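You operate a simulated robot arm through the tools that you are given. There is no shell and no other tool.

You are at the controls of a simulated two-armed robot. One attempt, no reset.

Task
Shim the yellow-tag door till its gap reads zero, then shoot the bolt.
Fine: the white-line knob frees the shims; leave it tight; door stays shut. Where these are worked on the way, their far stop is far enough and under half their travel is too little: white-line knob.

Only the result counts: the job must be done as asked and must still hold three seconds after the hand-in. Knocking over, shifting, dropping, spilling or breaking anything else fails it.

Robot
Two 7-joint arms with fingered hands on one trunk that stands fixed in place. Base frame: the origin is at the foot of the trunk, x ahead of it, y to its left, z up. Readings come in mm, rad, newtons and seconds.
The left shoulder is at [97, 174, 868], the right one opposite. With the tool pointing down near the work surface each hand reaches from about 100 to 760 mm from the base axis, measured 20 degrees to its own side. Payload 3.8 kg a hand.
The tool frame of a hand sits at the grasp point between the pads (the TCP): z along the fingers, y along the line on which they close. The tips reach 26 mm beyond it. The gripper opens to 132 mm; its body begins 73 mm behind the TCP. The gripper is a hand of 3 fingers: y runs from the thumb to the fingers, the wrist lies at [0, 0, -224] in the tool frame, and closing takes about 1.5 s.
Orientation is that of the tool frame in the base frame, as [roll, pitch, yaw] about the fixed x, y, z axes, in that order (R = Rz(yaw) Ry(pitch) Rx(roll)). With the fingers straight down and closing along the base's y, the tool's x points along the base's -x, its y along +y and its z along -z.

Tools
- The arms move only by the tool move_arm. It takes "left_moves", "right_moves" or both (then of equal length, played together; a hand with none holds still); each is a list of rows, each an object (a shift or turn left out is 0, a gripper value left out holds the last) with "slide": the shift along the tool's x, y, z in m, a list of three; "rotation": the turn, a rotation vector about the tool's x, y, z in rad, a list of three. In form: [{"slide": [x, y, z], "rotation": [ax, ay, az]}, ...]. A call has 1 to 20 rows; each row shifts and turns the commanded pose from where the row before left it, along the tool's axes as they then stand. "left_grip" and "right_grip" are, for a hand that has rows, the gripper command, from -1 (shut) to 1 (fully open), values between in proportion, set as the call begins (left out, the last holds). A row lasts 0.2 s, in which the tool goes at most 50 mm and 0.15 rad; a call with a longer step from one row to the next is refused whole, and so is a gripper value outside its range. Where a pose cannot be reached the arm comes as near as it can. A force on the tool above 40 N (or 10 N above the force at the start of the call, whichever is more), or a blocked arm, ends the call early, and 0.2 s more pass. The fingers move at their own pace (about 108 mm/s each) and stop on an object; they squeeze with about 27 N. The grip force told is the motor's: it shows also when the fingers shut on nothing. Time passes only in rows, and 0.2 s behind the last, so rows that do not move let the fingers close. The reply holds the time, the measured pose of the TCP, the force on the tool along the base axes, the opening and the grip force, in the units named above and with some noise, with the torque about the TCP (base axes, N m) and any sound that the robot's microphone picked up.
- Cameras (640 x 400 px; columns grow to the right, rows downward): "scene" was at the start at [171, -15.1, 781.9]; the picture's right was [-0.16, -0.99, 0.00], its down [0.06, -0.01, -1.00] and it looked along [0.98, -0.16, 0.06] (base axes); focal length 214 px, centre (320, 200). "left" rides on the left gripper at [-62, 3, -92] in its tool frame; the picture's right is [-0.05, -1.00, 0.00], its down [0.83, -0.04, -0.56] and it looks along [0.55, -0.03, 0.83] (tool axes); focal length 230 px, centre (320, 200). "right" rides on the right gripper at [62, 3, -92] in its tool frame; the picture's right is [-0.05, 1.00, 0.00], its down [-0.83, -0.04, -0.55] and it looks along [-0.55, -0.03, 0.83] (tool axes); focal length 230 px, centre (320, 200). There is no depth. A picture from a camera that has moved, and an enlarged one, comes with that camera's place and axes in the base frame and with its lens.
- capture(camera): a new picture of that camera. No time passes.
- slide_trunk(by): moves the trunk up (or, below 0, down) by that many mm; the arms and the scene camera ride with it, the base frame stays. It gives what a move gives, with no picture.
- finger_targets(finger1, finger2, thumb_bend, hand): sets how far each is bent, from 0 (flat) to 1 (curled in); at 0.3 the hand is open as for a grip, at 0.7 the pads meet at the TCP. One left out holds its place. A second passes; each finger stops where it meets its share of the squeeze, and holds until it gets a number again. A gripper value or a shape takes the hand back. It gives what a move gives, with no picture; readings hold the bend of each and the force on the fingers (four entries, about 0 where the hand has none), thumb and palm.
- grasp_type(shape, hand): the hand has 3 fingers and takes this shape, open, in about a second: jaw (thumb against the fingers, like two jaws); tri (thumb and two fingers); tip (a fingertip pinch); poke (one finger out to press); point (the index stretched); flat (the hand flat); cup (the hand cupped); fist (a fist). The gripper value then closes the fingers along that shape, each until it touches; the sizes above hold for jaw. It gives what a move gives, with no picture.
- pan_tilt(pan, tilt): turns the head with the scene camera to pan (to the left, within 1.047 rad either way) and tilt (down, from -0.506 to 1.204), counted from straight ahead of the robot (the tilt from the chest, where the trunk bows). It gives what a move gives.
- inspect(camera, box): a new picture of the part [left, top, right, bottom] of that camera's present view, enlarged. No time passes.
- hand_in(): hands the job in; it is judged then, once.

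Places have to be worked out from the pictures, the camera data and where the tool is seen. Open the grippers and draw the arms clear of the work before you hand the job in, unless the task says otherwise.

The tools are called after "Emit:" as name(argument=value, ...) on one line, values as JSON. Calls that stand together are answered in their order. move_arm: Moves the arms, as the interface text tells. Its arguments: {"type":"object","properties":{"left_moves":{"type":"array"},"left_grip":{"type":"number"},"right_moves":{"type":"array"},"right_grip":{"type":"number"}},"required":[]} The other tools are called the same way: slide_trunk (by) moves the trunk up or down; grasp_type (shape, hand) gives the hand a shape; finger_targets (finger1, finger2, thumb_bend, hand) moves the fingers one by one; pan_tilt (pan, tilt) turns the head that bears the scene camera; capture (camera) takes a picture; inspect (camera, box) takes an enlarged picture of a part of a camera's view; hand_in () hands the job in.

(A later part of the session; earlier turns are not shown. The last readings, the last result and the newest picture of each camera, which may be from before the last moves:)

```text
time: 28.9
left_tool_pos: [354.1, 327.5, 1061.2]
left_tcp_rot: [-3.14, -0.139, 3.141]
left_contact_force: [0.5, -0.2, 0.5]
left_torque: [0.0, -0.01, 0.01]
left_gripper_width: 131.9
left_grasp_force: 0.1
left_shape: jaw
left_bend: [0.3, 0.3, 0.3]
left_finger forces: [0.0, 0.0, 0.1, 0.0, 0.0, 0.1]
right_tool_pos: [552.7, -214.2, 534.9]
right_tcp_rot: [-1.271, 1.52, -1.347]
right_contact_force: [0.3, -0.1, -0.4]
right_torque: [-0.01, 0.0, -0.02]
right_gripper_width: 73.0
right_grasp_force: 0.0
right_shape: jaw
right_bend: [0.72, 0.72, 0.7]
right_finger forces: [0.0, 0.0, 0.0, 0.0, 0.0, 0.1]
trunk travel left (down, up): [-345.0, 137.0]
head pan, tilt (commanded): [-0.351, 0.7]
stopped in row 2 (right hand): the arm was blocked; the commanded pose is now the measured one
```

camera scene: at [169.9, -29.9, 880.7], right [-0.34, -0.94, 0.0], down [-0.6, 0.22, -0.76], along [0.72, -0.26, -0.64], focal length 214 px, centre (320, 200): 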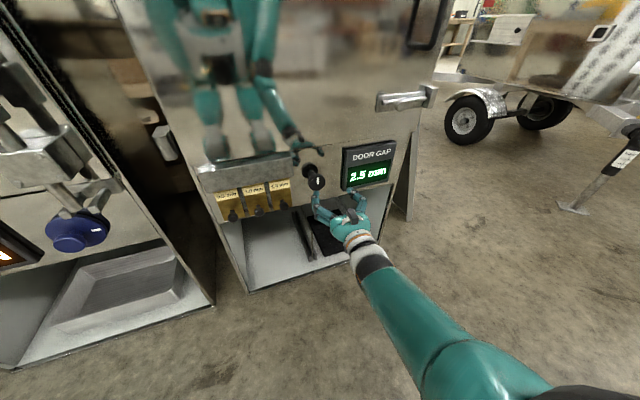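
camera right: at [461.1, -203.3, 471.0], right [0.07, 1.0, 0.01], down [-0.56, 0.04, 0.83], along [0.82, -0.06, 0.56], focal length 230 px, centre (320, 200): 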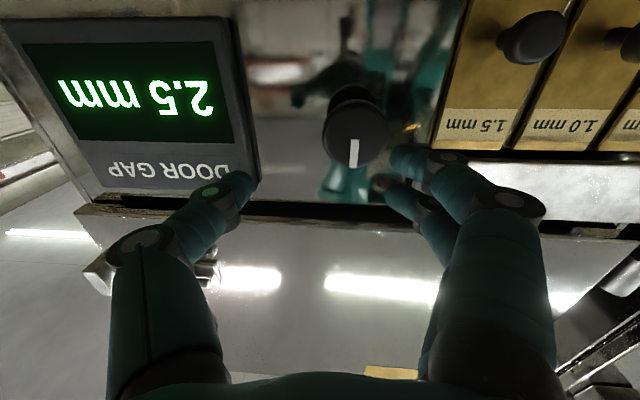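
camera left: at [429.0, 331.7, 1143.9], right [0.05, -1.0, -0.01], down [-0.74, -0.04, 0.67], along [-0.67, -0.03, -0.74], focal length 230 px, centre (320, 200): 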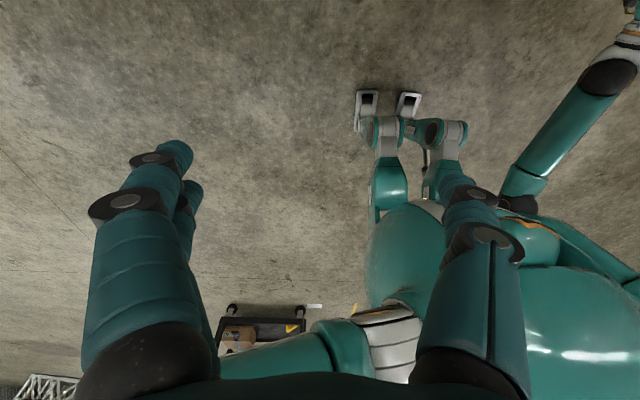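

The arm is blocked again on its way left. I'll look at the right arm's elbow with the left-hand camera.

Emit:
inspect(camera="left", box=[340, 0, 640, 300])

Emit:
pan_tilt(pan=-0.9, tilt=0.8)

Emit:
capture(camera="scene")

```text
1.33 times, centred on (490, 150) of left
camera zoom: at [429.1, 331.7, 1144.0], right [0.05, -1.0, -0.01], down [-0.74, -0.04, 0.67], along [-0.67, -0.03, -0.74], focal length 307 px, centre (93, 267)
```

zoom: 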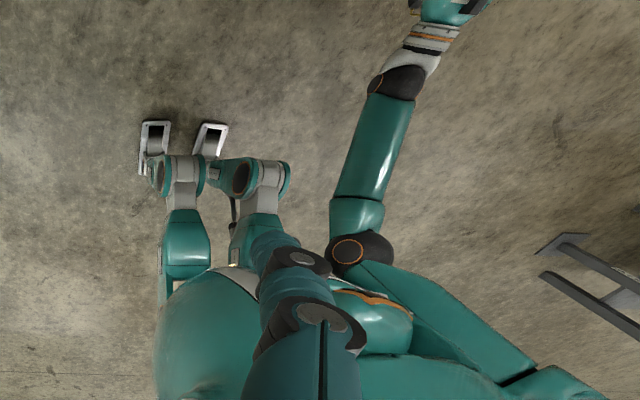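

```text
time: 29.9
left_tool_pos: [354.8, 329.7, 1061.4]
left_tcp_rot: [3.141, -0.143, -3.139]
left_contact_force: [-0.2, 0.1, 0.4]
left_torque: [0.0, -0.03, -0.01]
left_gripper_width: 132.0
left_grasp_force: 0.0
left_shape: jaw
left_bend: [0.3, 0.3, 0.3]
left_finger forces: [0.0, 0.0, 0.0, 0.1, 0.0, 0.1]
right_tool_pos: [553.1, -212.1, 535.6]
right_tcp_rot: [-1.277, 1.522, -1.354]
right_contact_force: [0.4, 0.1, 0.2]
right_torque: [0.02, -0.02, 0.0]
right_gripper_width: 73.1
right_grasp_force: 0.1
right_shape: jaw
right_bend: [0.72, 0.72, 0.7]
right_finger forces: [0.0, 0.0, 0.0, 0.0, 0.0, 0.0]
trunk travel left (down, up): [-345.0, 137.0]
head pan, tilt (commanded): [-0.901, 0.799]
```

```text
taken
camera scene: at [140.3, -63.8, 872.4], right [-0.78, -0.62, 0.0], down [-0.45, 0.56, -0.7], along [0.43, -0.55, -0.72], focal length 214 px, centre (320, 200)
```

scene: 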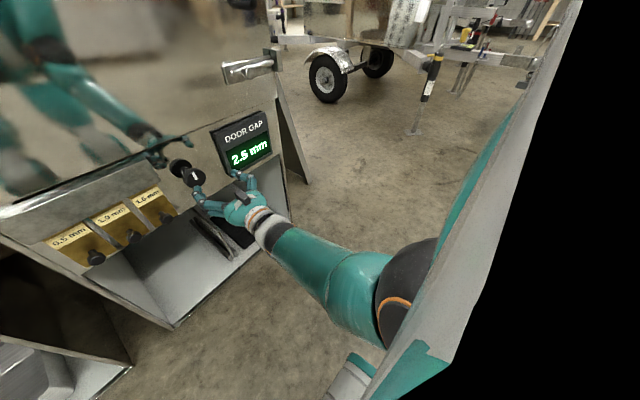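

The elbow is against my belly, so close-in poses are blocked; farther forward the arm straightens and should clear. I'll go forward about 45 mm first (tips still short of the knob cap) and then shift left to line up with its axis.

Emit:
move_arm(right_moves=[{"slide": [0.002, 0, 0.023], "rotation": [0, 0, 0.047]}, {"slide": [0.002, 0, 0.022]}, {"slide": [0.001, 0.014, 0]}, {"slide": [0, 0.013, 0]}, {}, {}])

Emit:
capture(camera="right")

```text
time: 31.3
left_tool_pos: [354.0, 328.2, 1061.6]
left_tcp_rot: [3.141, -0.142, -3.14]
left_contact_force: [0.4, 0.2, -0.5]
left_torque: [0.0, 0.0, 0.04]
left_gripper_width: 131.8
left_grasp_force: 0.1
left_shape: jaw
left_bend: [0.3, 0.3, 0.3]
left_finger forces: [0.0, 0.1, 0.0, 0.0, 0.0, 0.0]
right_tool_pos: [600.2, -187.7, 529.3]
right_tcp_rot: [0.203, 1.555, 0.128]
right_contact_force: [0.0, -0.7, -0.1]
right_torque: [0.01, 0.04, 0.02]
right_gripper_width: 72.7
right_grasp_force: 0.1
right_shape: jaw
right_bend: [0.72, 0.72, 0.7]
right_finger forces: [0.1, 0.0, 0.0, 0.0, 0.0, 0.1]
trunk travel left (down, up): [-345.0, 137.0]
head pan, tilt (commanded): [-0.901, 0.799]
```

```text
taken
camera right: at [510.3, -176.0, 466.8], right [0.07, 1.0, 0.05], down [-0.57, 0.0, 0.82], along [0.82, -0.09, 0.57], focal length 230 px, centre (320, 200)
```

right: 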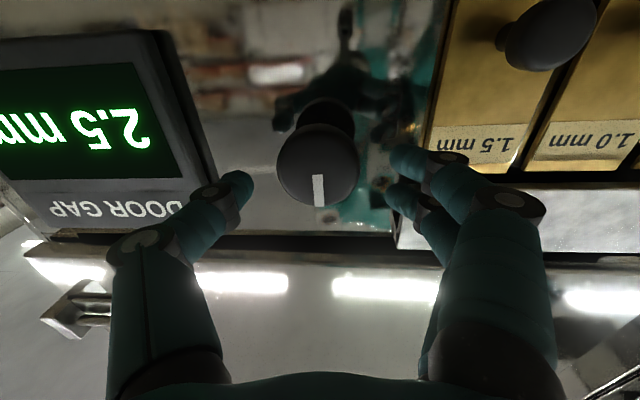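

The knob cap sits right on the tool axis (cap centre at about image (317,165), where a point 37 mm ahead of the TCP should be). I'll narrow the opening slightly and advance 45 mm to straddle the cap.

Emit:
move_arm(right_moves=[{}, {}, {"slide": [0, 0, 0.015]}, {"slide": [0, 0, 0.015]}, {"slide": [0, 0, 0.015]}, {}], right_grip=-0.02)

Emit:
capture(camera="right")

Emit:
pan_tilt(pan=-0.2, tilt=0.6)

Emit:
inspect(camera="scene", box=[220, 120, 460, 280])

```text
time: 32.7
left_tool_pos: [351.5, 329.4, 1061.0]
left_tcp_rot: [-3.14, -0.139, -3.14]
left_contact_force: [-0.1, 0.3, -0.7]
left_torque: [-0.05, -0.02, 0.0]
left_gripper_width: 132.0
left_grasp_force: 0.0
left_shape: jaw
left_bend: [0.3, 0.3, 0.3]
left_finger forces: [0.1, 0.1, 0.0, 0.0, 0.0, 0.0]
right_tool_pos: [642.2, -188.9, 528.6]
right_tcp_rot: [0.387, 1.562, 0.313]
right_contact_force: [-34.4, 2.9, 3.7]
right_torque: [0.17, -0.04, 1.42]
right_gripper_width: 64.7
right_grasp_force: 0.0
right_shape: jaw
right_bend: [0.75, 0.75, 0.7]
right_finger forces: [17.7, 16.4, 0.1, 0.0, 0.1, 0.1]
trunk travel left (down, up): [-345.0, 137.0]
head pan, tilt (commanded): [-0.901, 0.799]
```

```text
taken
camera right: at [551.6, -179.9, 466.3], right [0.07, 1.0, 0.06], down [-0.56, 0.0, 0.83], along [0.82, -0.09, 0.56], focal length 230 px, centre (320, 200)
```

right: 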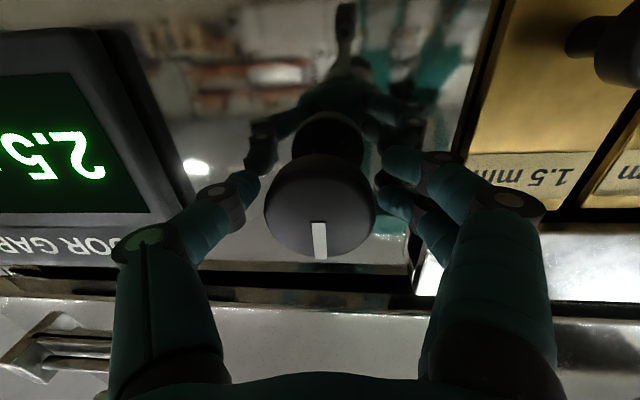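

```text
time: 33.8
left_tool_pos: [351.7, 329.3, 1062.4]
left_tcp_rot: [3.142, -0.138, -3.141]
left_contact_force: [-0.1, 0.2, -0.5]
left_torque: [-0.01, 0.02, -0.01]
left_gripper_width: 132.1
left_grasp_force: 0.2
left_shape: jaw
left_bend: [0.3, 0.3, 0.3]
left_finger forces: [0.0, 0.0, 0.1, 0.0, 0.1, 0.0]
right_tool_pos: [643.4, -191.9, 528.1]
right_tcp_rot: [0.225, 1.564, 0.148]
right_contact_force: [-38.2, 6.1, -0.2]
right_torque: [0.04, 0.09, 1.67]
right_gripper_width: 65.2
right_grasp_force: 0.1
right_shape: jaw
right_bend: [0.75, 0.75, 0.7]
right_finger forces: [19.9, 18.2, 0.0, 0.1, 0.1, 0.0]
trunk travel left (down, up): [-345.0, 137.0]
head pan, tilt (commanded): [-0.201, 0.6]
```

```text
2.50 times, centred on (340, 200) of scene
camera zoom: at [175.0, -18.1, 889.6], right [-0.2, -0.98, 0.0], down [-0.55, 0.11, -0.83], along [0.81, -0.17, -0.56], focal length 536 px, centre (270, 200)
```

zoom: 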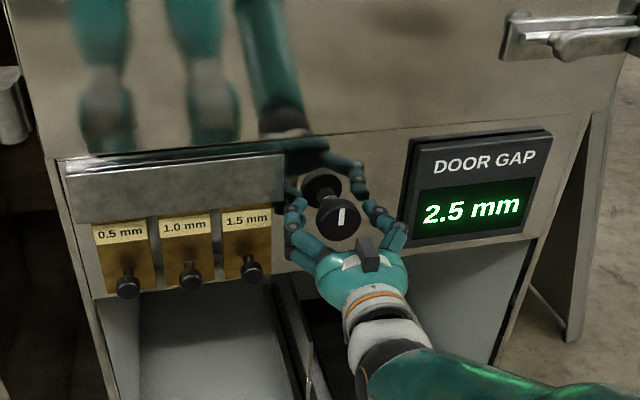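

The fingers pressed on the mirror-like panel (the "flange" I saw was the cap's reflection), so the panel is at about 685 mm depth. I'll back off 12 mm, then close gently on the cap.

Emit:
move_arm(right_moves=[{"slide": [0, 0, -0.012]}, {}, {}])

Emit:
capture(camera="right")

```text
time: 34.6
left_tool_pos: [353.3, 328.6, 1060.9]
left_tcp_rot: [3.142, -0.142, -3.139]
left_contact_force: [0.2, -0.2, -0.2]
left_torque: [-0.01, -0.01, 0.0]
left_gripper_width: 131.5
left_grasp_force: 0.1
left_shape: jaw
left_bend: [0.3, 0.3, 0.3]
left_finger forces: [0.0, 0.0, 0.1, 0.0, 0.1, 0.1]
right_tool_pos: [633.2, -190.3, 531.0]
right_tcp_rot: [0.161, 1.555, 0.087]
right_contact_force: [-0.2, 0.0, 0.6]
right_torque: [0.02, -0.01, -0.02]
right_gripper_width: 64.8
right_grasp_force: 0.1
right_shape: jaw
right_bend: [0.73, 0.73, 0.7]
right_finger forces: [0.0, 0.0, 0.0, 0.0, 0.0, 0.0]
trunk travel left (down, up): [-345.0, 137.0]
head pan, tilt (commanded): [-0.201, 0.6]
```

```text
taken
camera right: at [543.6, -179.7, 468.1], right [0.07, 1.0, 0.05], down [-0.57, 0.0, 0.82], along [0.82, -0.09, 0.57], focal length 230 px, centre (320, 200)
```

right: 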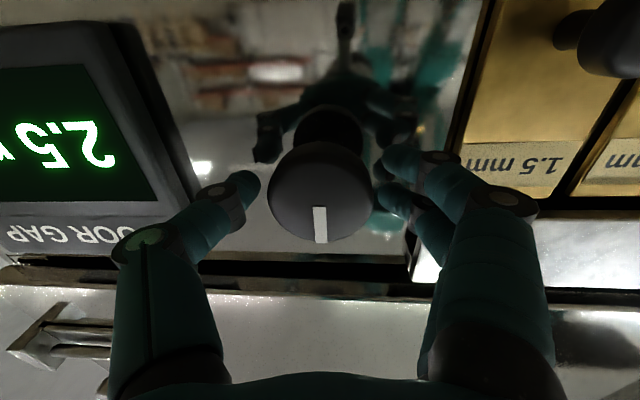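

The cap is centred between the pads with no contact force. I'll close the fingers on it.

Emit:
move_arm(right_moves=[{}, {}, {}, {}, {}], right_grip=-1)

Emit:
capture(camera="right")

```text
time: 35.8
left_tool_pos: [355.7, 329.1, 1061.7]
left_tcp_rot: [3.141, -0.144, -3.141]
left_contact_force: [0.0, -0.2, 0.1]
left_torque: [-0.04, 0.01, -0.01]
left_gripper_width: 132.1
left_grasp_force: 0.0
left_shape: jaw
left_bend: [0.3, 0.3, 0.3]
left_finger forces: [0.1, 0.0, 0.0, 0.0, 0.0, 0.1]
right_tool_pos: [634.3, -189.8, 531.2]
right_tcp_rot: [0.144, 1.555, 0.067]
right_contact_force: [14.7, -2.4, 0.6]
right_torque: [-0.09, -0.02, -0.22]
right_gripper_width: 29.8
right_grasp_force: 27.2
right_shape: jaw
right_bend: [0.73, 0.73, 0.72]
right_finger forces: [12.6, 12.3, 0.0, 0.1, 26.6, 0.0]
trunk travel left (down, up): [-345.0, 137.0]
head pan, tilt (commanded): [-0.201, 0.6]
```

```text
taken
camera right: at [544.3, -179.8, 467.9], right [0.07, 1.0, 0.05], down [-0.57, 0.0, 0.82], along [0.82, -0.09, 0.57], focal length 230 px, centre (320, 200)
```

right: 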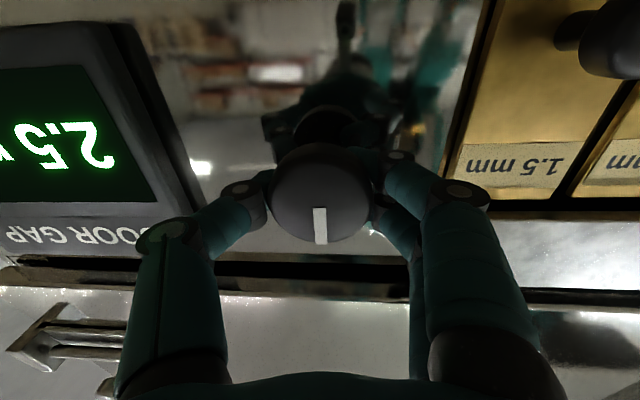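

The grip holds at 27 N around the cap's back edge. I'll turn it counterclockwise (loosening, as seen from the front) by about 0.6 rad and check the line, torque and sound.

Emit:
move_arm(right_moves=[{"rotation": [0, 0, -0.12]}, {"rotation": [0, 0, -0.12]}, {"rotation": [0, 0, -0.12]}, {"rotation": [0, 0, -0.12]}, {"rotation": [0, 0, -0.12]}, {}])

Emit:
capture(camera="right")

Emit:
inspect(camera="scene", box=[220, 120, 460, 280])

```text
time: 37.2
left_tool_pos: [355.3, 329.2, 1059.8]
left_tcp_rot: [-3.141, -0.143, -3.14]
left_contact_force: [0.6, -0.3, -0.2]
left_torque: [-0.05, -0.02, -0.01]
left_gripper_width: 131.9
left_grasp_force: 0.0
left_shape: jaw
left_bend: [0.3, 0.3, 0.3]
left_finger forces: [0.0, 0.0, 0.1, 0.0, 0.0, 0.0]
right_tool_pos: [633.8, -189.4, 530.9]
right_tcp_rot: [-1.548, 0.969, -1.624]
right_contact_force: [20.9, -0.4, 2.5]
right_torque: [0.0, -0.28, -0.21]
right_gripper_width: 29.0
right_grasp_force: 26.8
right_shape: jaw
right_bend: [0.73, 0.73, 0.72]
right_finger forces: [15.9, 12.9, 0.0, 0.1, 26.5, 0.0]
trunk travel left (down, up): [-345.0, 137.0]
head pan, tilt (commanded): [-0.201, 0.6]
```

```text
taken
camera right: at [541.3, -214.6, 477.2], right [0.07, 0.85, -0.52], down [-0.53, 0.47, 0.7], along [0.84, 0.23, 0.49], focal length 230 px, centre (320, 200)
```

right: 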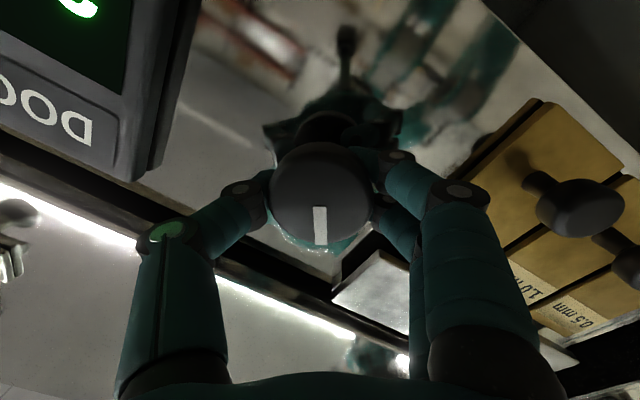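

```text
2.50 times, centred on (340, 200) of scene
camera zoom: at [177.5, -18.2, 889.1], right [-0.2, -0.98, 0.0], down [-0.55, 0.11, -0.82], along [0.81, -0.16, -0.57], focal length 536 px, centre (270, 200)
```

zoom: 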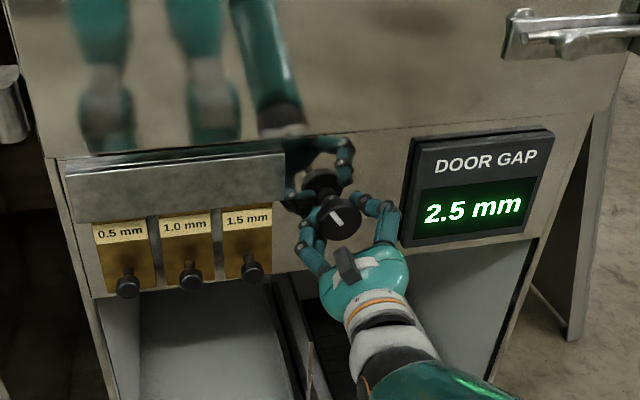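

The white line turned with the hand, freely. I'll continue counterclockwise to look for the far stop.

Emit:
move_arm(right_moves=[{"rotation": [0, 0, -0.12]}, {"rotation": [0, 0, -0.12]}, {"rotation": [0, 0, -0.12]}, {"rotation": [0, 0, -0.12]}, {"rotation": [0, 0, -0.12]}, {"rotation": [0, 0, -0.12]}, {"rotation": [0, 0, -0.12]}, {}])

Emit:
capture(camera="right")

Emit:
inspect(camera="scene", box=[220, 120, 460, 280])

```text
time: 39.0
left_tool_pos: [355.4, 328.9, 1059.9]
left_tcp_rot: [-3.141, -0.143, -3.139]
left_contact_force: [-0.6, -0.4, -0.5]
left_torque: [0.01, 0.0, 0.01]
left_gripper_width: 132.0
left_grasp_force: 0.1
left_shape: jaw
left_bend: [0.3, 0.3, 0.3]
left_finger forces: [0.1, 0.0, 0.0, 0.0, 0.0, 0.1]
right_tool_pos: [634.1, -188.5, 531.8]
right_tcp_rot: [-1.556, 0.131, -1.642]
right_contact_force: [24.0, 3.3, 2.3]
right_torque: [0.03, -0.67, 0.03]
right_gripper_width: 28.8
right_grasp_force: 27.3
right_shape: jaw
right_bend: [0.72, 0.73, 0.73]
right_finger forces: [20.2, 16.9, 0.0, 0.1, 25.0, 0.0]
trunk travel left (down, up): [-345.0, 137.0]
head pan, tilt (commanded): [-0.201, 0.6]
```

```text
taken
camera right: at [538.8, -242.3, 518.9], right [0.03, 0.18, -0.98], down [-0.5, 0.86, 0.14], along [0.87, 0.48, 0.11], focal length 230 px, centre (320, 200)
```

right: 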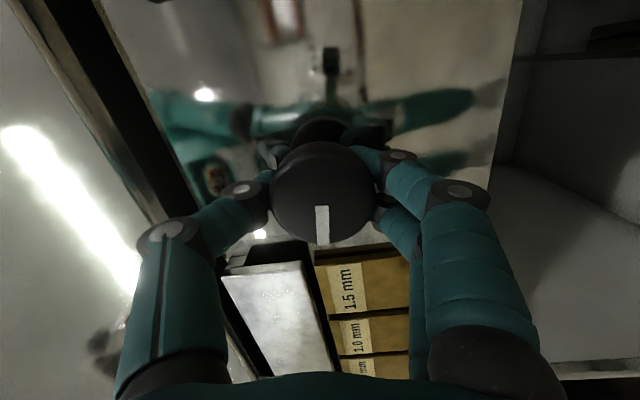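

```text
2.50 times, centred on (340, 200) of scene
camera zoom: at [177.6, -18.1, 889.1], right [-0.2, -0.98, 0.0], down [-0.55, 0.11, -0.82], along [0.81, -0.16, -0.57], focal length 536 px, centre (270, 200)
```

zoom: 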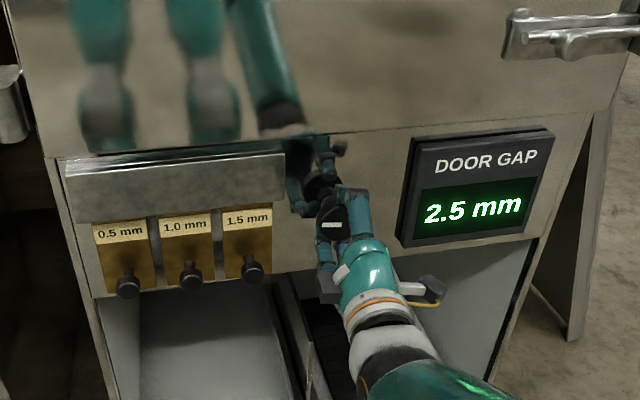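

Turned about 1.44 rad with no resistance yet. I'll continue counterclockwise.

Emit:
move_arm(right_moves=[{"rotation": [0, 0, -0.1]}, {"rotation": [0, 0, -0.1]}, {"rotation": [0, 0, -0.1]}, {"rotation": [0, 0, -0.1]}, {}])

Emit:
capture(camera="right")

Emit:
inspect(camera="scene", box=[280, 140, 400, 220])

```text
time: 40.2
left_tool_pos: [355.5, 330.3, 1060.6]
left_tcp_rot: [-3.139, -0.145, -3.139]
left_contact_force: [-0.5, 0.1, -0.1]
left_torque: [-0.01, 0.01, -0.01]
left_gripper_width: 131.9
left_grasp_force: 0.0
left_shape: jaw
left_bend: [0.3, 0.3, 0.3]
left_finger forces: [0.0, 0.1, 0.0, 0.0, 0.0, 0.0]
right_tool_pos: [635.6, -189.5, 534.6]
right_tcp_rot: [-1.551, -0.103, -1.646]
right_contact_force: [23.0, 26.1, -5.1]
right_torque: [0.11, -0.52, 0.25]
right_gripper_width: 27.8
right_grasp_force: 27.1
right_shape: jaw
right_bend: [0.72, 0.73, 0.74]
right_finger forces: [16.5, 22.2, 0.0, 0.0, 25.3, 0.1]
right hand out of reach, approached as far as the arm can: row 3, 4
trunk travel left (down, up): [-345.0, 137.0]
head pan, tilt (commanded): [-0.201, 0.6]
```

```text
taken
camera right: at [540.8, -243.9, 535.1], right [0.01, -0.05, -1.0], down [-0.49, 0.87, -0.05], along [0.87, 0.49, -0.01], focal length 230 px, centre (320, 200)
```

right: 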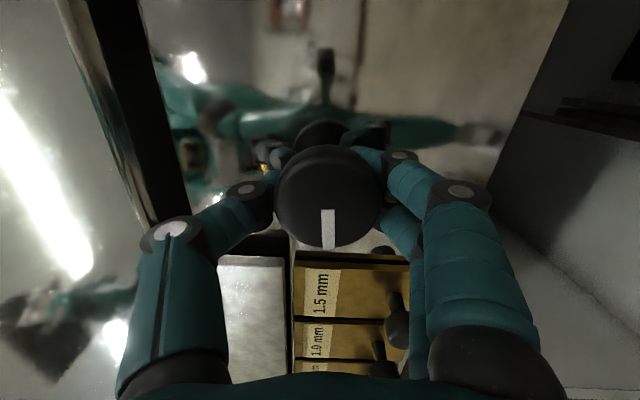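

```text
5.00 times, centred on (340, 180) of scene
camera zoom: at [178.1, -17.1, 889.0], right [-0.2, -0.98, 0.0], down [-0.56, 0.11, -0.82], along [0.81, -0.16, -0.57], focal length 1072 px, centre (220, 300)
```

zoom: 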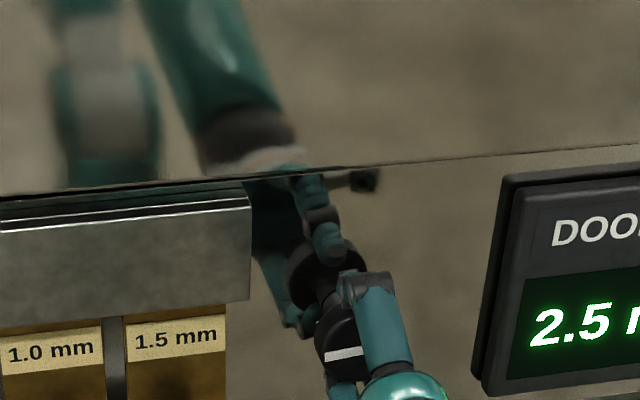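

The wrist reached its limit at about 1.65 rad of turn, and the line now points left with no stop torque felt. I'll open, back off clear of the block, and roll the hand the other way for a second bite.

Emit:
move_arm(right_moves=[{"rotation": [0, 0, 0.1]}, {"rotation": [0, 0, 0.1]}, {}], right_grip=0.0)

Emit:
capture(camera="right")

```text
time: 41.0
left_tool_pos: [353.1, 327.7, 1061.8]
left_tcp_rot: [-3.141, -0.141, 3.142]
left_contact_force: [0.2, -1.1, -1.3]
left_torque: [-0.01, -0.05, 0.02]
left_gripper_width: 131.9
left_grasp_force: 0.0
left_shape: jaw
left_bend: [0.3, 0.3, 0.3]
left_finger forces: [0.0, 0.0, 0.1, 0.0, 0.1, 0.0]
right_tool_pos: [633.0, -196.8, 532.7]
right_tcp_rot: [-1.555, 0.098, -1.656]
right_contact_force: [-0.2, 0.8, -0.3]
right_torque: [0.01, 0.04, 0.02]
right_gripper_width: 65.2
right_grasp_force: 0.0
right_shape: jaw
right_bend: [0.73, 0.73, 0.7]
right_finger forces: [0.0, 0.0, 0.0, 0.0, 0.1, 0.1]
trunk travel left (down, up): [-345.0, 137.0]
head pan, tilt (commanded): [-0.201, 0.6]
```

```text
taken
camera right: at [536.9, -250.1, 521.4], right [0.03, 0.15, -0.99], down [-0.49, 0.87, 0.11], along [0.87, 0.48, 0.1], focal length 230 px, centre (320, 200)
```

right: 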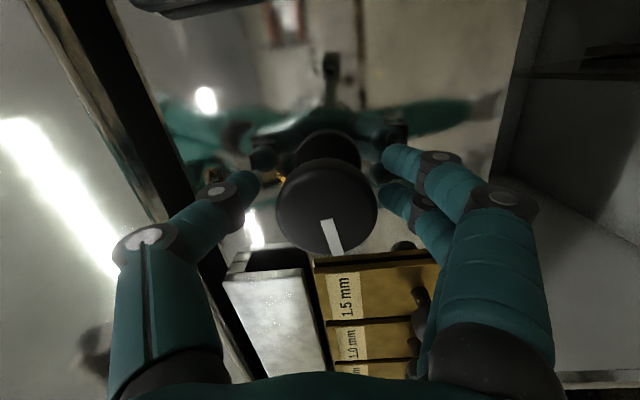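

The fingers are open and the knob stayed put. Now I back off 30 mm and roll the hand clockwise toward the opposite grip.

Emit:
move_arm(right_moves=[{"slide": [0, 0, -0.015]}, {"slide": [0, 0, -0.015]}, {"rotation": [0, 0, 0.14]}, {"rotation": [0, 0, 0.14]}, {"rotation": [0, 0, 0.14]}, {"rotation": [0, 0, 0.14]}, {"rotation": [0, 0, 0.14]}, {"rotation": [0, 0, 0.14]}, {"rotation": [0, 0, 0.14]}, {"rotation": [0, 0, 0.14]}, {"rotation": [0, 0, 0.14]}, {"rotation": [0, 0, 0.14]}, {"rotation": [0, 0, 0.14]}, {"rotation": [0, 0, 0.14]}, {"rotation": [0, 0, 0.14]}, {"rotation": [0, 0, 0.14]}, {}])

Emit:
capture(camera="right")

```text
time: 44.6
left_tool_pos: [354.6, 328.4, 1059.3]
left_tcp_rot: [-3.141, -0.144, -3.139]
left_contact_force: [-1.0, -0.1, -0.4]
left_torque: [-0.04, -0.02, -0.01]
left_gripper_width: 132.0
left_grasp_force: 0.1
left_shape: jaw
left_bend: [0.3, 0.3, 0.3]
left_finger forces: [0.0, 0.0, 0.0, 0.0, 0.0, 0.1]
right_tool_pos: [604.6, -193.8, 531.6]
right_tcp_rot: [1.534, 1.082, 1.456]
right_contact_force: [0.1, -0.2, 0.1]
right_torque: [-0.01, -0.02, 0.01]
right_gripper_width: 65.7
right_grasp_force: 0.0
right_shape: jaw
right_bend: [0.73, 0.73, 0.7]
right_finger forces: [0.0, 0.0, 0.0, 0.1, 0.0, 0.0]
trunk travel left (down, up): [-345.0, 137.0]
head pan, tilt (commanded): [-0.201, 0.6]
```

```text
taken
camera right: at [516.5, -154.3, 477.3], right [0.06, 0.86, 0.51], down [-0.6, -0.38, 0.7], along [0.8, -0.35, 0.49], focal length 230 px, centre (320, 200)
```

right: 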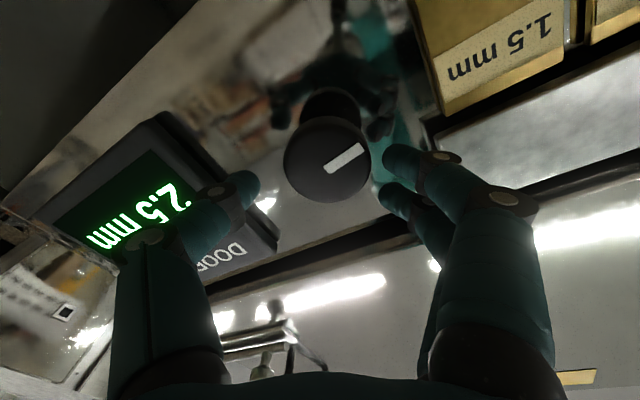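

Still clear of everything; I'll roll a further 1.0 rad and check.

Emit:
move_arm(right_moves=[{"rotation": [0, 0, 0.14]}, {"rotation": [0, 0, 0.14]}, {"rotation": [0, 0, 0.14]}, {"rotation": [0, 0, 0.14]}, {"rotation": [0, 0, 0.14]}, {"rotation": [0, 0, 0.14]}, {"rotation": [0, 0, 0.14]}, {}])

Emit:
capture(camera="right")

Emit:
inspect(camera="scene", box=[220, 120, 460, 280])

```text
time: 46.4
left_tool_pos: [354.0, 328.4, 1060.9]
left_tcp_rot: [-3.141, -0.144, -3.141]
left_contact_force: [0.2, -0.4, 0.1]
left_torque: [0.0, -0.01, 0.01]
left_gripper_width: 131.7
left_grasp_force: 0.1
left_shape: jaw
left_bend: [0.3, 0.3, 0.3]
left_finger forces: [0.0, 0.0, 0.1, 0.0, 0.1, 0.1]
right_tool_pos: [603.0, -192.5, 532.9]
right_tcp_rot: [1.553, 0.106, 1.488]
right_contact_force: [-0.7, -0.1, 0.2]
right_torque: [0.02, 0.02, 0.02]
right_gripper_width: 65.4
right_grasp_force: 0.0
right_shape: jaw
right_bend: [0.73, 0.73, 0.7]
right_finger forces: [0.0, 0.0, 0.0, 0.0, 0.0, 0.0]
trunk travel left (down, up): [-345.0, 137.0]
head pan, tilt (commanded): [-0.201, 0.6]
```

```text
taken
camera right: at [517.7, -123.9, 527.5], right [-0.01, 0.05, 1.0], down [-0.62, -0.78, 0.03], along [0.78, -0.62, 0.04], focal length 230 px, centre (320, 200)
```

right: 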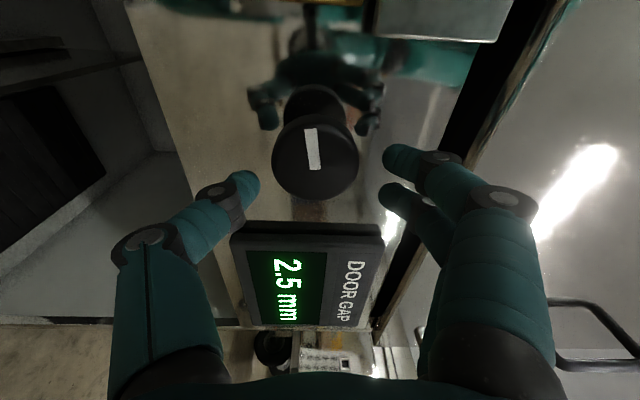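

```text
2.50 times, centred on (340, 200) of scene
camera zoom: at [176.7, -18.3, 889.3], right [-0.2, -0.98, 0.0], down [-0.55, 0.11, -0.83], along [0.81, -0.16, -0.56], focal length 536 px, centre (270, 200)
```

zoom: 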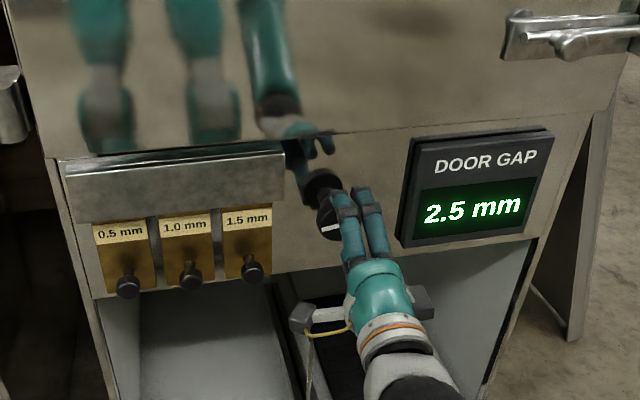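

The hand is rolled about 1.47 rad the other way; the knob appears ~4 mm in +y and 3 mm below my axis. I'll correct, advance 30 mm and close on the cap again.

Emit:
move_arm(right_moves=[{"slide": [0.004, -0.003, 0.0]}, {"slide": [0, 0, 0.015]}, {"slide": [0, 0, 0.015]}, {}])

Emit:
capture(camera="right")

```text
time: 47.4
left_tool_pos: [353.6, 329.8, 1062.5]
left_tcp_rot: [3.141, -0.143, -3.14]
left_contact_force: [-0.1, 0.2, -0.5]
left_torque: [0.01, -0.01, -0.02]
left_gripper_width: 131.9
left_grasp_force: 0.0
left_shape: jaw
left_bend: [0.3, 0.3, 0.3]
left_finger forces: [0.0, 0.1, 0.0, 0.0, 0.0, 0.0]
right_tool_pos: [635.0, -192.8, 529.9]
right_tcp_rot: [1.552, 0.107, 1.486]
right_contact_force: [0.4, -0.2, -0.1]
right_torque: [0.03, -0.02, -0.03]
right_gripper_width: 65.5
right_grasp_force: 0.1
right_shape: jaw
right_bend: [0.73, 0.73, 0.7]
right_finger forces: [0.1, 0.0, 0.0, 0.0, 0.1, 0.0]
trunk travel left (down, up): [-345.0, 137.0]
head pan, tilt (commanded): [-0.201, 0.6]
```

```text
taken
camera right: at [548.8, -123.1, 525.2], right [-0.01, 0.06, 1.0], down [-0.62, -0.78, 0.03], along [0.78, -0.62, 0.05], focal length 230 px, centre (320, 200)
```

right: 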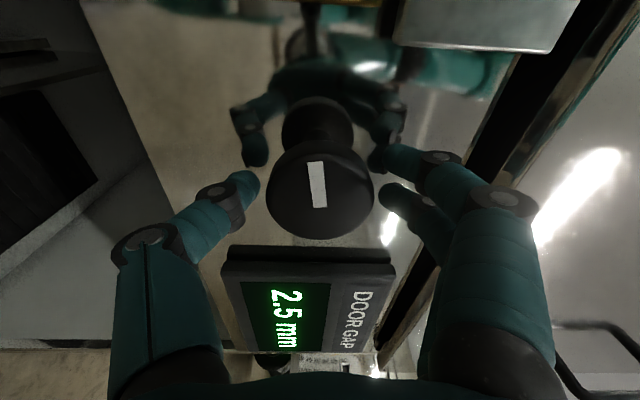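

Aligned. I'll close on the cap and then keep turning counterclockwise.

Emit:
move_arm(right_moves=[{}, {}, {}, {}, {}], right_grip=-1)

Emit:
move_arm(right_moves=[{"rotation": [0, 0, -0.1]}, {"rotation": [0, 0, -0.1]}, {"rotation": [0, 0, -0.1]}, {"rotation": [0, 0, -0.1]}, {"rotation": [0, 0, -0.1]}, {}])

Emit:
capture(camera="right")

```text
time: 48.6
left_tool_pos: [355.3, 328.5, 1061.1]
left_tcp_rot: [-3.14, -0.143, -3.14]
left_contact_force: [0.0, -0.5, 0.6]
left_torque: [0.01, -0.01, -0.02]
left_gripper_width: 131.9
left_grasp_force: 0.0
left_shape: jaw
left_bend: [0.3, 0.3, 0.3]
left_finger forces: [0.0, 0.1, 0.0, 0.1, 0.0, 0.0]
right_tool_pos: [636.2, -192.1, 530.2]
right_tcp_rot: [1.55, 0.105, 1.487]
right_contact_force: [16.1, -2.0, -2.0]
right_torque: [-0.03, 0.08, -0.07]
right_gripper_width: 28.5
right_grasp_force: 27.3
right_shape: jaw
right_bend: [0.73, 0.73, 0.73]
right_finger forces: [12.4, 12.3, 0.0, 0.0, 27.4, 0.0]
trunk travel left (down, up): [-345.0, 137.0]
head pan, tilt (commanded): [-0.201, 0.6]
```

```text
time: 50.0
left_tool_pos: [356.3, 328.3, 1060.3]
left_tcp_rot: [3.142, -0.143, -3.14]
left_contact_force: [-0.5, -0.4, 0.9]
left_torque: [-0.03, 0.01, 0.04]
left_gripper_width: 131.9
left_grasp_force: 0.1
left_shape: jaw
left_bend: [0.3, 0.3, 0.3]
left_finger forces: [0.0, 0.1, 0.0, 0.0, 0.0, 0.1]
right_tool_pos: [635.2, -191.5, 530.1]
right_tcp_rot: [1.548, 0.605, 1.476]
right_contact_force: [28.0, -3.5, 0.5]
right_torque: [0.88, 0.02, 0.0]
right_gripper_width: 27.4
right_grasp_force: 27.0
right_shape: jaw
right_bend: [0.73, 0.73, 0.72]
right_finger forces: [12.7, 17.8, 0.0, 0.0, 28.0, 0.1]
trunk travel left (down, up): [-345.0, 137.0]
head pan, tilt (commanded): [-0.201, 0.6]
```

```text
taken
camera right: at [549.8, -132.2, 496.3], right [0.03, 0.53, 0.85], down [-0.62, -0.66, 0.43], along [0.78, -0.54, 0.31], focal length 230 px, centre (320, 200)
```

right: 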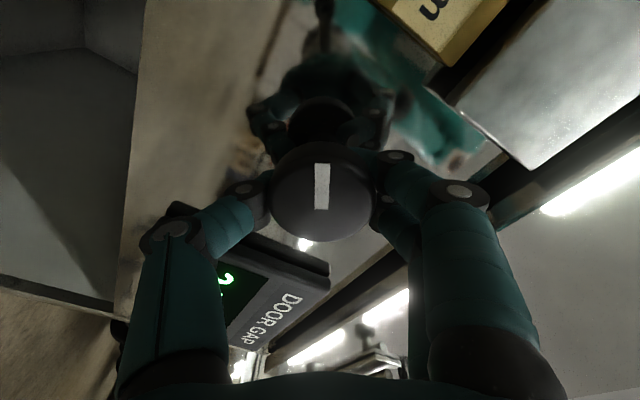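

A reaction torque of 0.88 N m has built up, which may be the far stop at about 120-125° of turn. I'll turn a little more to see whether the line still follows.

Emit:
move_arm(right_moves=[{"rotation": [0, 0, -0.1]}, {"rotation": [0, 0, -0.1]}, {}])

Emit:
capture(camera="right")

Emit:
inspect(camera="scene", box=[280, 140, 400, 220])

```text
time: 50.8
left_tool_pos: [355.3, 326.8, 1060.9]
left_tcp_rot: [-3.14, -0.142, -3.139]
left_contact_force: [0.4, 0.0, -0.5]
left_torque: [0.03, 0.0, -0.04]
left_gripper_width: 132.0
left_grasp_force: 0.0
left_shape: jaw
left_bend: [0.3, 0.3, 0.3]
left_finger forces: [0.1, 0.0, 0.0, 0.0, 0.1, 0.0]
right_tool_pos: [635.3, -193.3, 532.2]
right_tcp_rot: [1.535, 0.807, 1.46]
right_contact_force: [23.8, -13.6, 9.0]
right_torque: [0.98, 0.02, -0.09]
right_gripper_width: 26.2
right_grasp_force: 27.0
right_shape: jaw
right_bend: [0.73, 0.73, 0.73]
right_finger forces: [15.0, 23.2, 0.0, 0.1, 25.0, 0.0]
trunk travel left (down, up): [-345.0, 137.0]
head pan, tilt (commanded): [-0.201, 0.6]
```

```text
taken
camera right: at [550.1, -141.1, 488.0], right [0.04, 0.68, 0.73], down [-0.62, -0.56, 0.56], along [0.78, -0.47, 0.4], focal length 230 px, centre (320, 200)
```

right: 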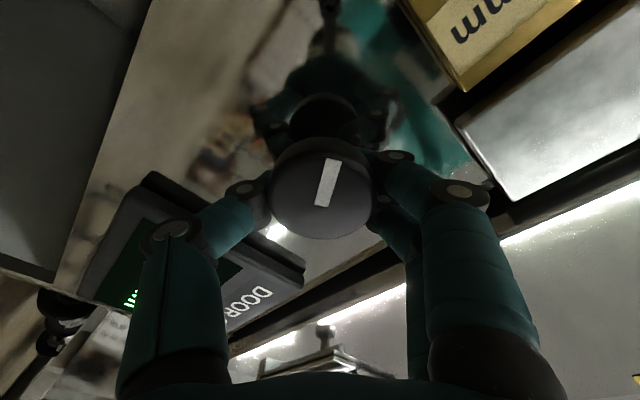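

```text
5.00 times, centred on (340, 180) of scene
camera zoom: at [177.2, -18.8, 889.2], right [-0.2, -0.98, 0.0], down [-0.55, 0.11, -0.82], along [0.81, -0.16, -0.57], focal length 1072 px, centre (220, 300)
```

zoom: 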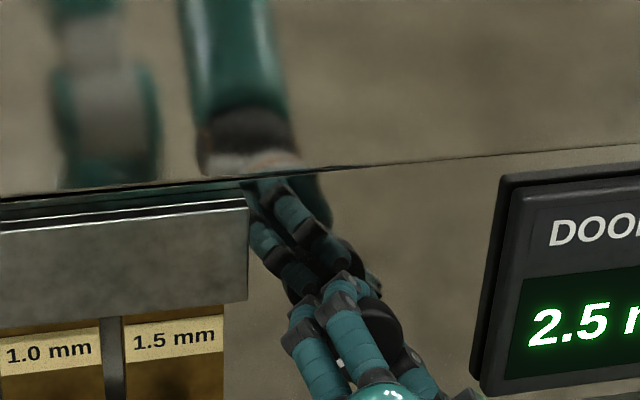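

The hand slipped relative to the line while torque stayed near 0.95 N m, so the knob is at its far stop. I'll open, back off 35 mm, and check the result.

Emit:
move_arm(right_moves=[{"rotation": [0, 0, 0.1]}, {}, {}, {"slide": [0, 0, -0.0175]}, {"slide": [0, 0, -0.0175]}, {}], right_grip=0.0)

Emit:
capture(camera="right")

Emit:
inspect(camera="scene", box=[220, 120, 460, 280])

```text
time: 52.2
left_tool_pos: [354.6, 329.0, 1060.7]
left_tcp_rot: [-3.141, -0.143, -3.138]
left_contact_force: [0.4, 0.2, 0.4]
left_torque: [-0.02, 0.04, 0.0]
left_gripper_width: 131.6
left_grasp_force: 0.0
left_shape: jaw
left_bend: [0.3, 0.3, 0.3]
left_finger forces: [0.1, 0.0, 0.1, 0.1, 0.0, 0.1]
right_tool_pos: [599.8, -188.5, 529.4]
right_tcp_rot: [1.549, 0.707, 1.473]
right_contact_force: [-0.8, 0.6, 0.2]
right_torque: [-0.01, 0.02, -0.01]
right_gripper_width: 65.5
right_grasp_force: 0.1
right_shape: jaw
right_bend: [0.73, 0.73, 0.7]
right_finger forces: [0.0, 0.0, 0.0, 0.0, 0.0, 0.0]
trunk travel left (down, up): [-345.0, 137.0]
head pan, tilt (commanded): [-0.201, 0.6]
```

```text
taken
camera right: at [513.7, -132.2, 489.6], right [0.04, 0.61, 0.79], down [-0.62, -0.61, 0.5], along [0.79, -0.51, 0.35], focal length 230 px, centre (320, 200)
```

right: 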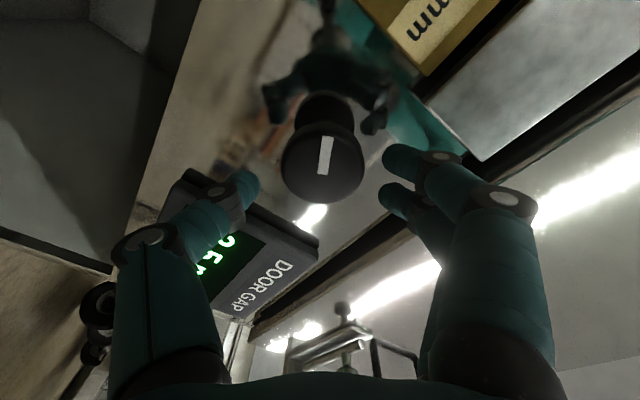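

```text
2.50 times, centred on (340, 200) of scene
camera zoom: at [176.8, -18.3, 889.3], right [-0.2, -0.98, 0.0], down [-0.55, 0.11, -0.83], along [0.81, -0.16, -0.56], focal length 536 px, centre (270, 200)
```

zoom: 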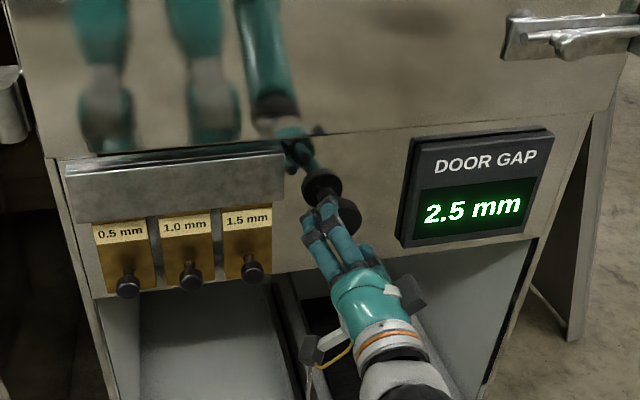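

The knob stayed at its turned position and the hand is clear. I'll roll the hand so the two fingers are on top, close it to a beak, and lower the trunk 100 mm so the beak comes below the shim knobs.

Emit:
move_arm(right_moves=[{"slide": [0, 0, -0.01], "rotation": [0, 0, 0.13]}, {"rotation": [0, 0, 0.13]}, {"rotation": [0, 0, 0.13]}, {"rotation": [0, 0, 0.13]}, {"rotation": [0, 0, 0.13]}, {}, {}], right_grip=-1)

Emit:
slide_trunk(by=-105)

Emit:
capture(camera="right")

Emit:
capture(camera="scene")

```text
time: 53.8
left_tool_pos: [353.7, 328.6, 1060.3]
left_tcp_rot: [-3.141, -0.144, -3.14]
left_contact_force: [0.5, 0.3, 0.4]
left_torque: [0.0, -0.02, 0.01]
left_gripper_width: 131.8
left_grasp_force: 0.0
left_shape: jaw
left_bend: [0.3, 0.3, 0.3]
left_finger forces: [0.0, 0.0, 0.0, 0.0, 0.0, 0.0]
right_tool_pos: [589.3, -188.4, 529.3]
right_tcp_rot: [1.554, 0.054, 1.488]
right_contact_force: [0.0, 0.8, -0.2]
right_torque: [0.01, 0.02, -0.01]
right_gripper_width: 0.0
right_grasp_force: 27.3
right_shape: jaw
right_bend: [0.65, 0.65, 0.67]
right_finger forces: [0.0, 0.1, 0.0, 0.1, 0.0, 0.1]
trunk travel left (down, up): [-345.0, 137.0]
head pan, tilt (commanded): [-0.201, 0.6]
```

```text
time: 55.2
left_tool_pos: [353.2, 328.7, 955.8]
left_tcp_rot: [3.141, -0.14, -3.139]
left_contact_force: [0.5, -0.6, 0.2]
left_torque: [0.0, 0.01, 0.01]
left_gripper_width: 131.8
left_grasp_force: 0.1
left_shape: jaw
left_bend: [0.3, 0.3, 0.3]
left_finger forces: [0.0, 0.0, 0.0, 0.1, 0.0, 0.1]
right_tool_pos: [589.9, -187.1, 423.8]
right_tcp_rot: [1.552, 0.055, 1.486]
right_contact_force: [-0.8, -0.2, -0.9]
right_torque: [-0.01, 0.03, 0.01]
right_gripper_width: 0.0
right_grasp_force: 27.1
right_shape: jaw
right_bend: [0.65, 0.65, 0.67]
right_finger forces: [0.0, 0.1, 0.0, 0.0, 0.0, 0.1]
trunk travel left (down, up): [-240.0, 242.0]
head pan, tilt (commanded): [-0.201, 0.6]
```

```text
taken
camera right: at [503.5, -119.4, 422.3], right [-0.02, 0.01, 1.0], down [-0.62, -0.78, -0.01], along [0.78, -0.62, 0.02], focal length 230 px, centre (320, 200)
```

right: 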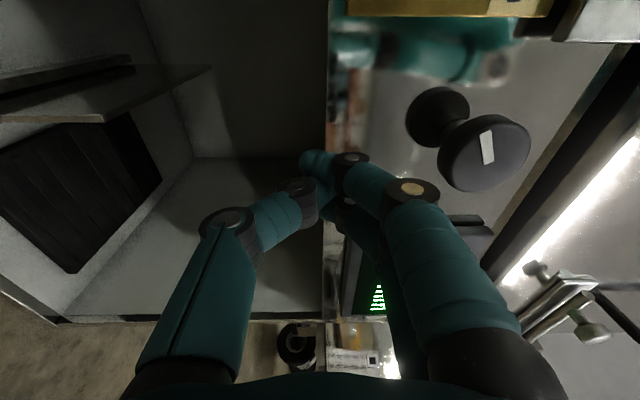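

```text
taken
camera scene: at [169.3, -18.3, 787.7], right [-0.2, -0.98, 0.0], down [-0.55, 0.11, -0.83], along [0.81, -0.16, -0.56], focal length 214 px, centre (320, 200)
```

scene: 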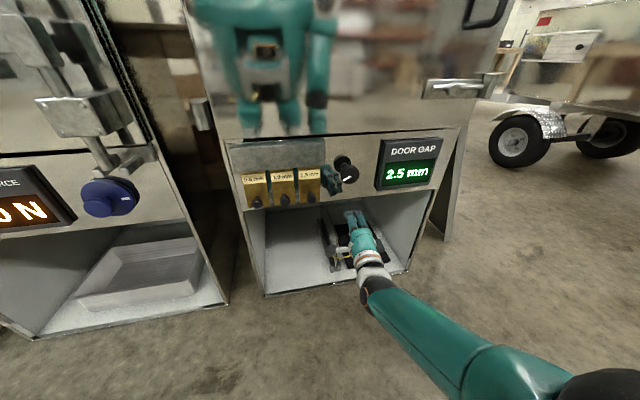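

The beak is closed and low. I'll shift about 98 mm left so that it stands in front of and below the 1.5 mm shim knob, then look.

Emit:
move_arm(right_moves=[{"slide": [0.0327, 0.0022, -0.0011]}, {"slide": [0.0327, 0.0022, -0.0011]}, {"slide": [0.0327, 0.0022, -0.0011]}, {}, {}])

Emit:
capture(camera="right")

Emit:
inspect(camera="scene", box=[220, 120, 400, 250])

```text
time: 56.4
left_tool_pos: [354.1, 328.5, 956.1]
left_tcp_rot: [-3.141, -0.144, 3.141]
left_contact_force: [0.1, -0.1, 0.5]
left_torque: [-0.01, -0.02, -0.03]
left_gripper_width: 132.0
left_grasp_force: 0.1
left_shape: jaw
left_bend: [0.3, 0.3, 0.3]
left_finger forces: [0.0, 0.0, 0.0, 0.1, 0.1, 0.1]
right_tool_pos: [593.7, -91.4, 425.0]
right_tcp_rot: [1.553, 0.057, 1.488]
right_contact_force: [-0.1, 0.0, -0.8]
right_torque: [0.02, -0.01, 0.03]
right_gripper_width: 0.2
right_grasp_force: 26.7
right_shape: jaw
right_bend: [0.65, 0.65, 0.67]
right_finger forces: [0.0, 0.0, 0.1, 0.0, 0.1, 0.1]
trunk travel left (down, up): [-240.0, 242.0]
head pan, tilt (commanded): [-0.201, 0.6]
```

```text
taken
camera right: at [507.4, -22.2, 423.0], right [-0.02, 0.01, 1.0], down [-0.62, -0.78, -0.01], along [0.78, -0.62, 0.02], focal length 230 px, centre (320, 200)
```

right: 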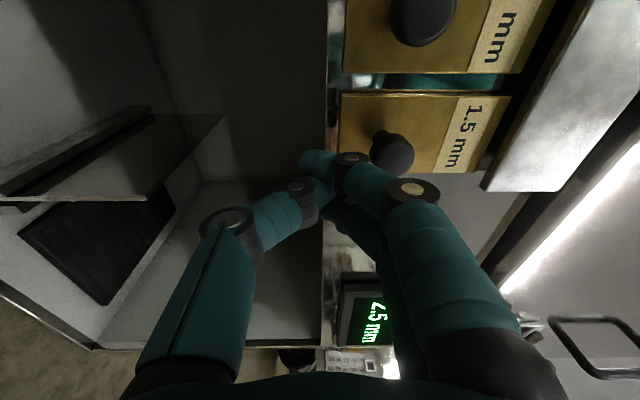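

```text
3.08 times, centred on (310, 185) of scene
camera zoom: at [169.4, -18.3, 787.7], right [-0.2, -0.98, 0.0], down [-0.55, 0.11, -0.83], along [0.81, -0.16, -0.56], focal length 660 px, centre (351, 246)
```

zoom: 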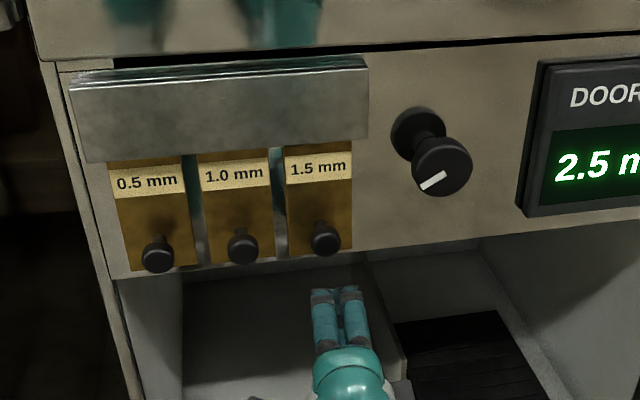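

The line now points lower-left (loose). The 1.5 mm knob appears at about (640,-90,472), above and ahead of the beak; I'll advance 30 mm under it.

Emit:
move_arm(right_moves=[{"slide": [0.004, 0, 0.015]}, {"slide": [0, 0, 0.015]}, {}])

Emit:
capture(camera="right")

Emit:
inspect(camera="scene", box=[220, 120, 400, 250])

```text
time: 57.2
left_tool_pos: [354.1, 328.6, 955.6]
left_tcp_rot: [-3.141, -0.143, -3.138]
left_contact_force: [-0.3, -0.1, -0.8]
left_torque: [-0.01, -0.01, 0.02]
left_gripper_width: 131.8
left_grasp_force: 0.1
left_shape: jaw
left_bend: [0.3, 0.3, 0.3]
left_finger forces: [0.1, 0.1, 0.0, 0.0, 0.0, 0.1]
right_tool_pos: [624.4, -88.9, 425.7]
right_tcp_rot: [1.553, 0.055, 1.488]
right_contact_force: [-0.4, 0.5, 1.1]
right_torque: [0.02, 0.0, 0.0]
right_gripper_width: 0.1
right_grasp_force: 27.2
right_shape: jaw
right_bend: [0.65, 0.65, 0.67]
right_finger forces: [0.0, 0.0, 0.0, 0.0, 0.0, 0.1]
trunk travel left (down, up): [-240.0, 242.0]
head pan, tilt (commanded): [-0.201, 0.6]
```

```text
taken
camera right: at [537.8, -20.3, 423.9], right [-0.02, 0.01, 1.0], down [-0.62, -0.78, -0.01], along [0.78, -0.62, 0.02], focal length 230 px, centre (320, 200)
```

right: 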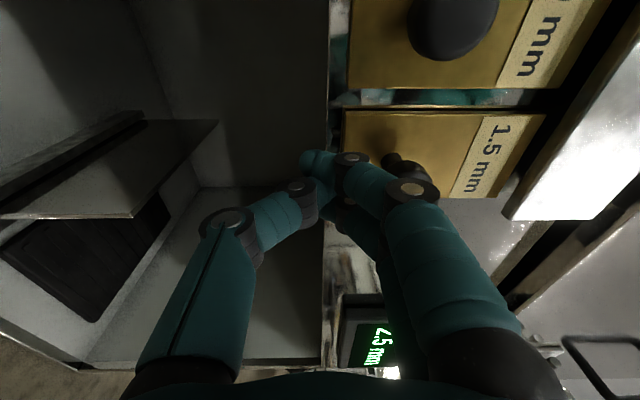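

```text
3.08 times, centred on (310, 185) of scene
camera zoom: at [169.4, -18.3, 787.7], right [-0.2, -0.98, 0.0], down [-0.55, 0.11, -0.83], along [0.81, -0.16, -0.56], focal length 660 px, centre (351, 246)
```

zoom: 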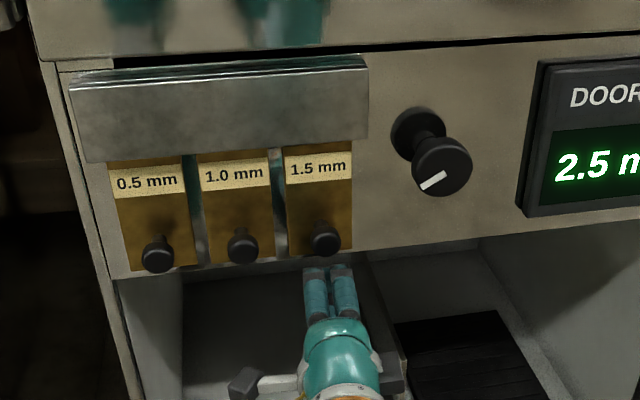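

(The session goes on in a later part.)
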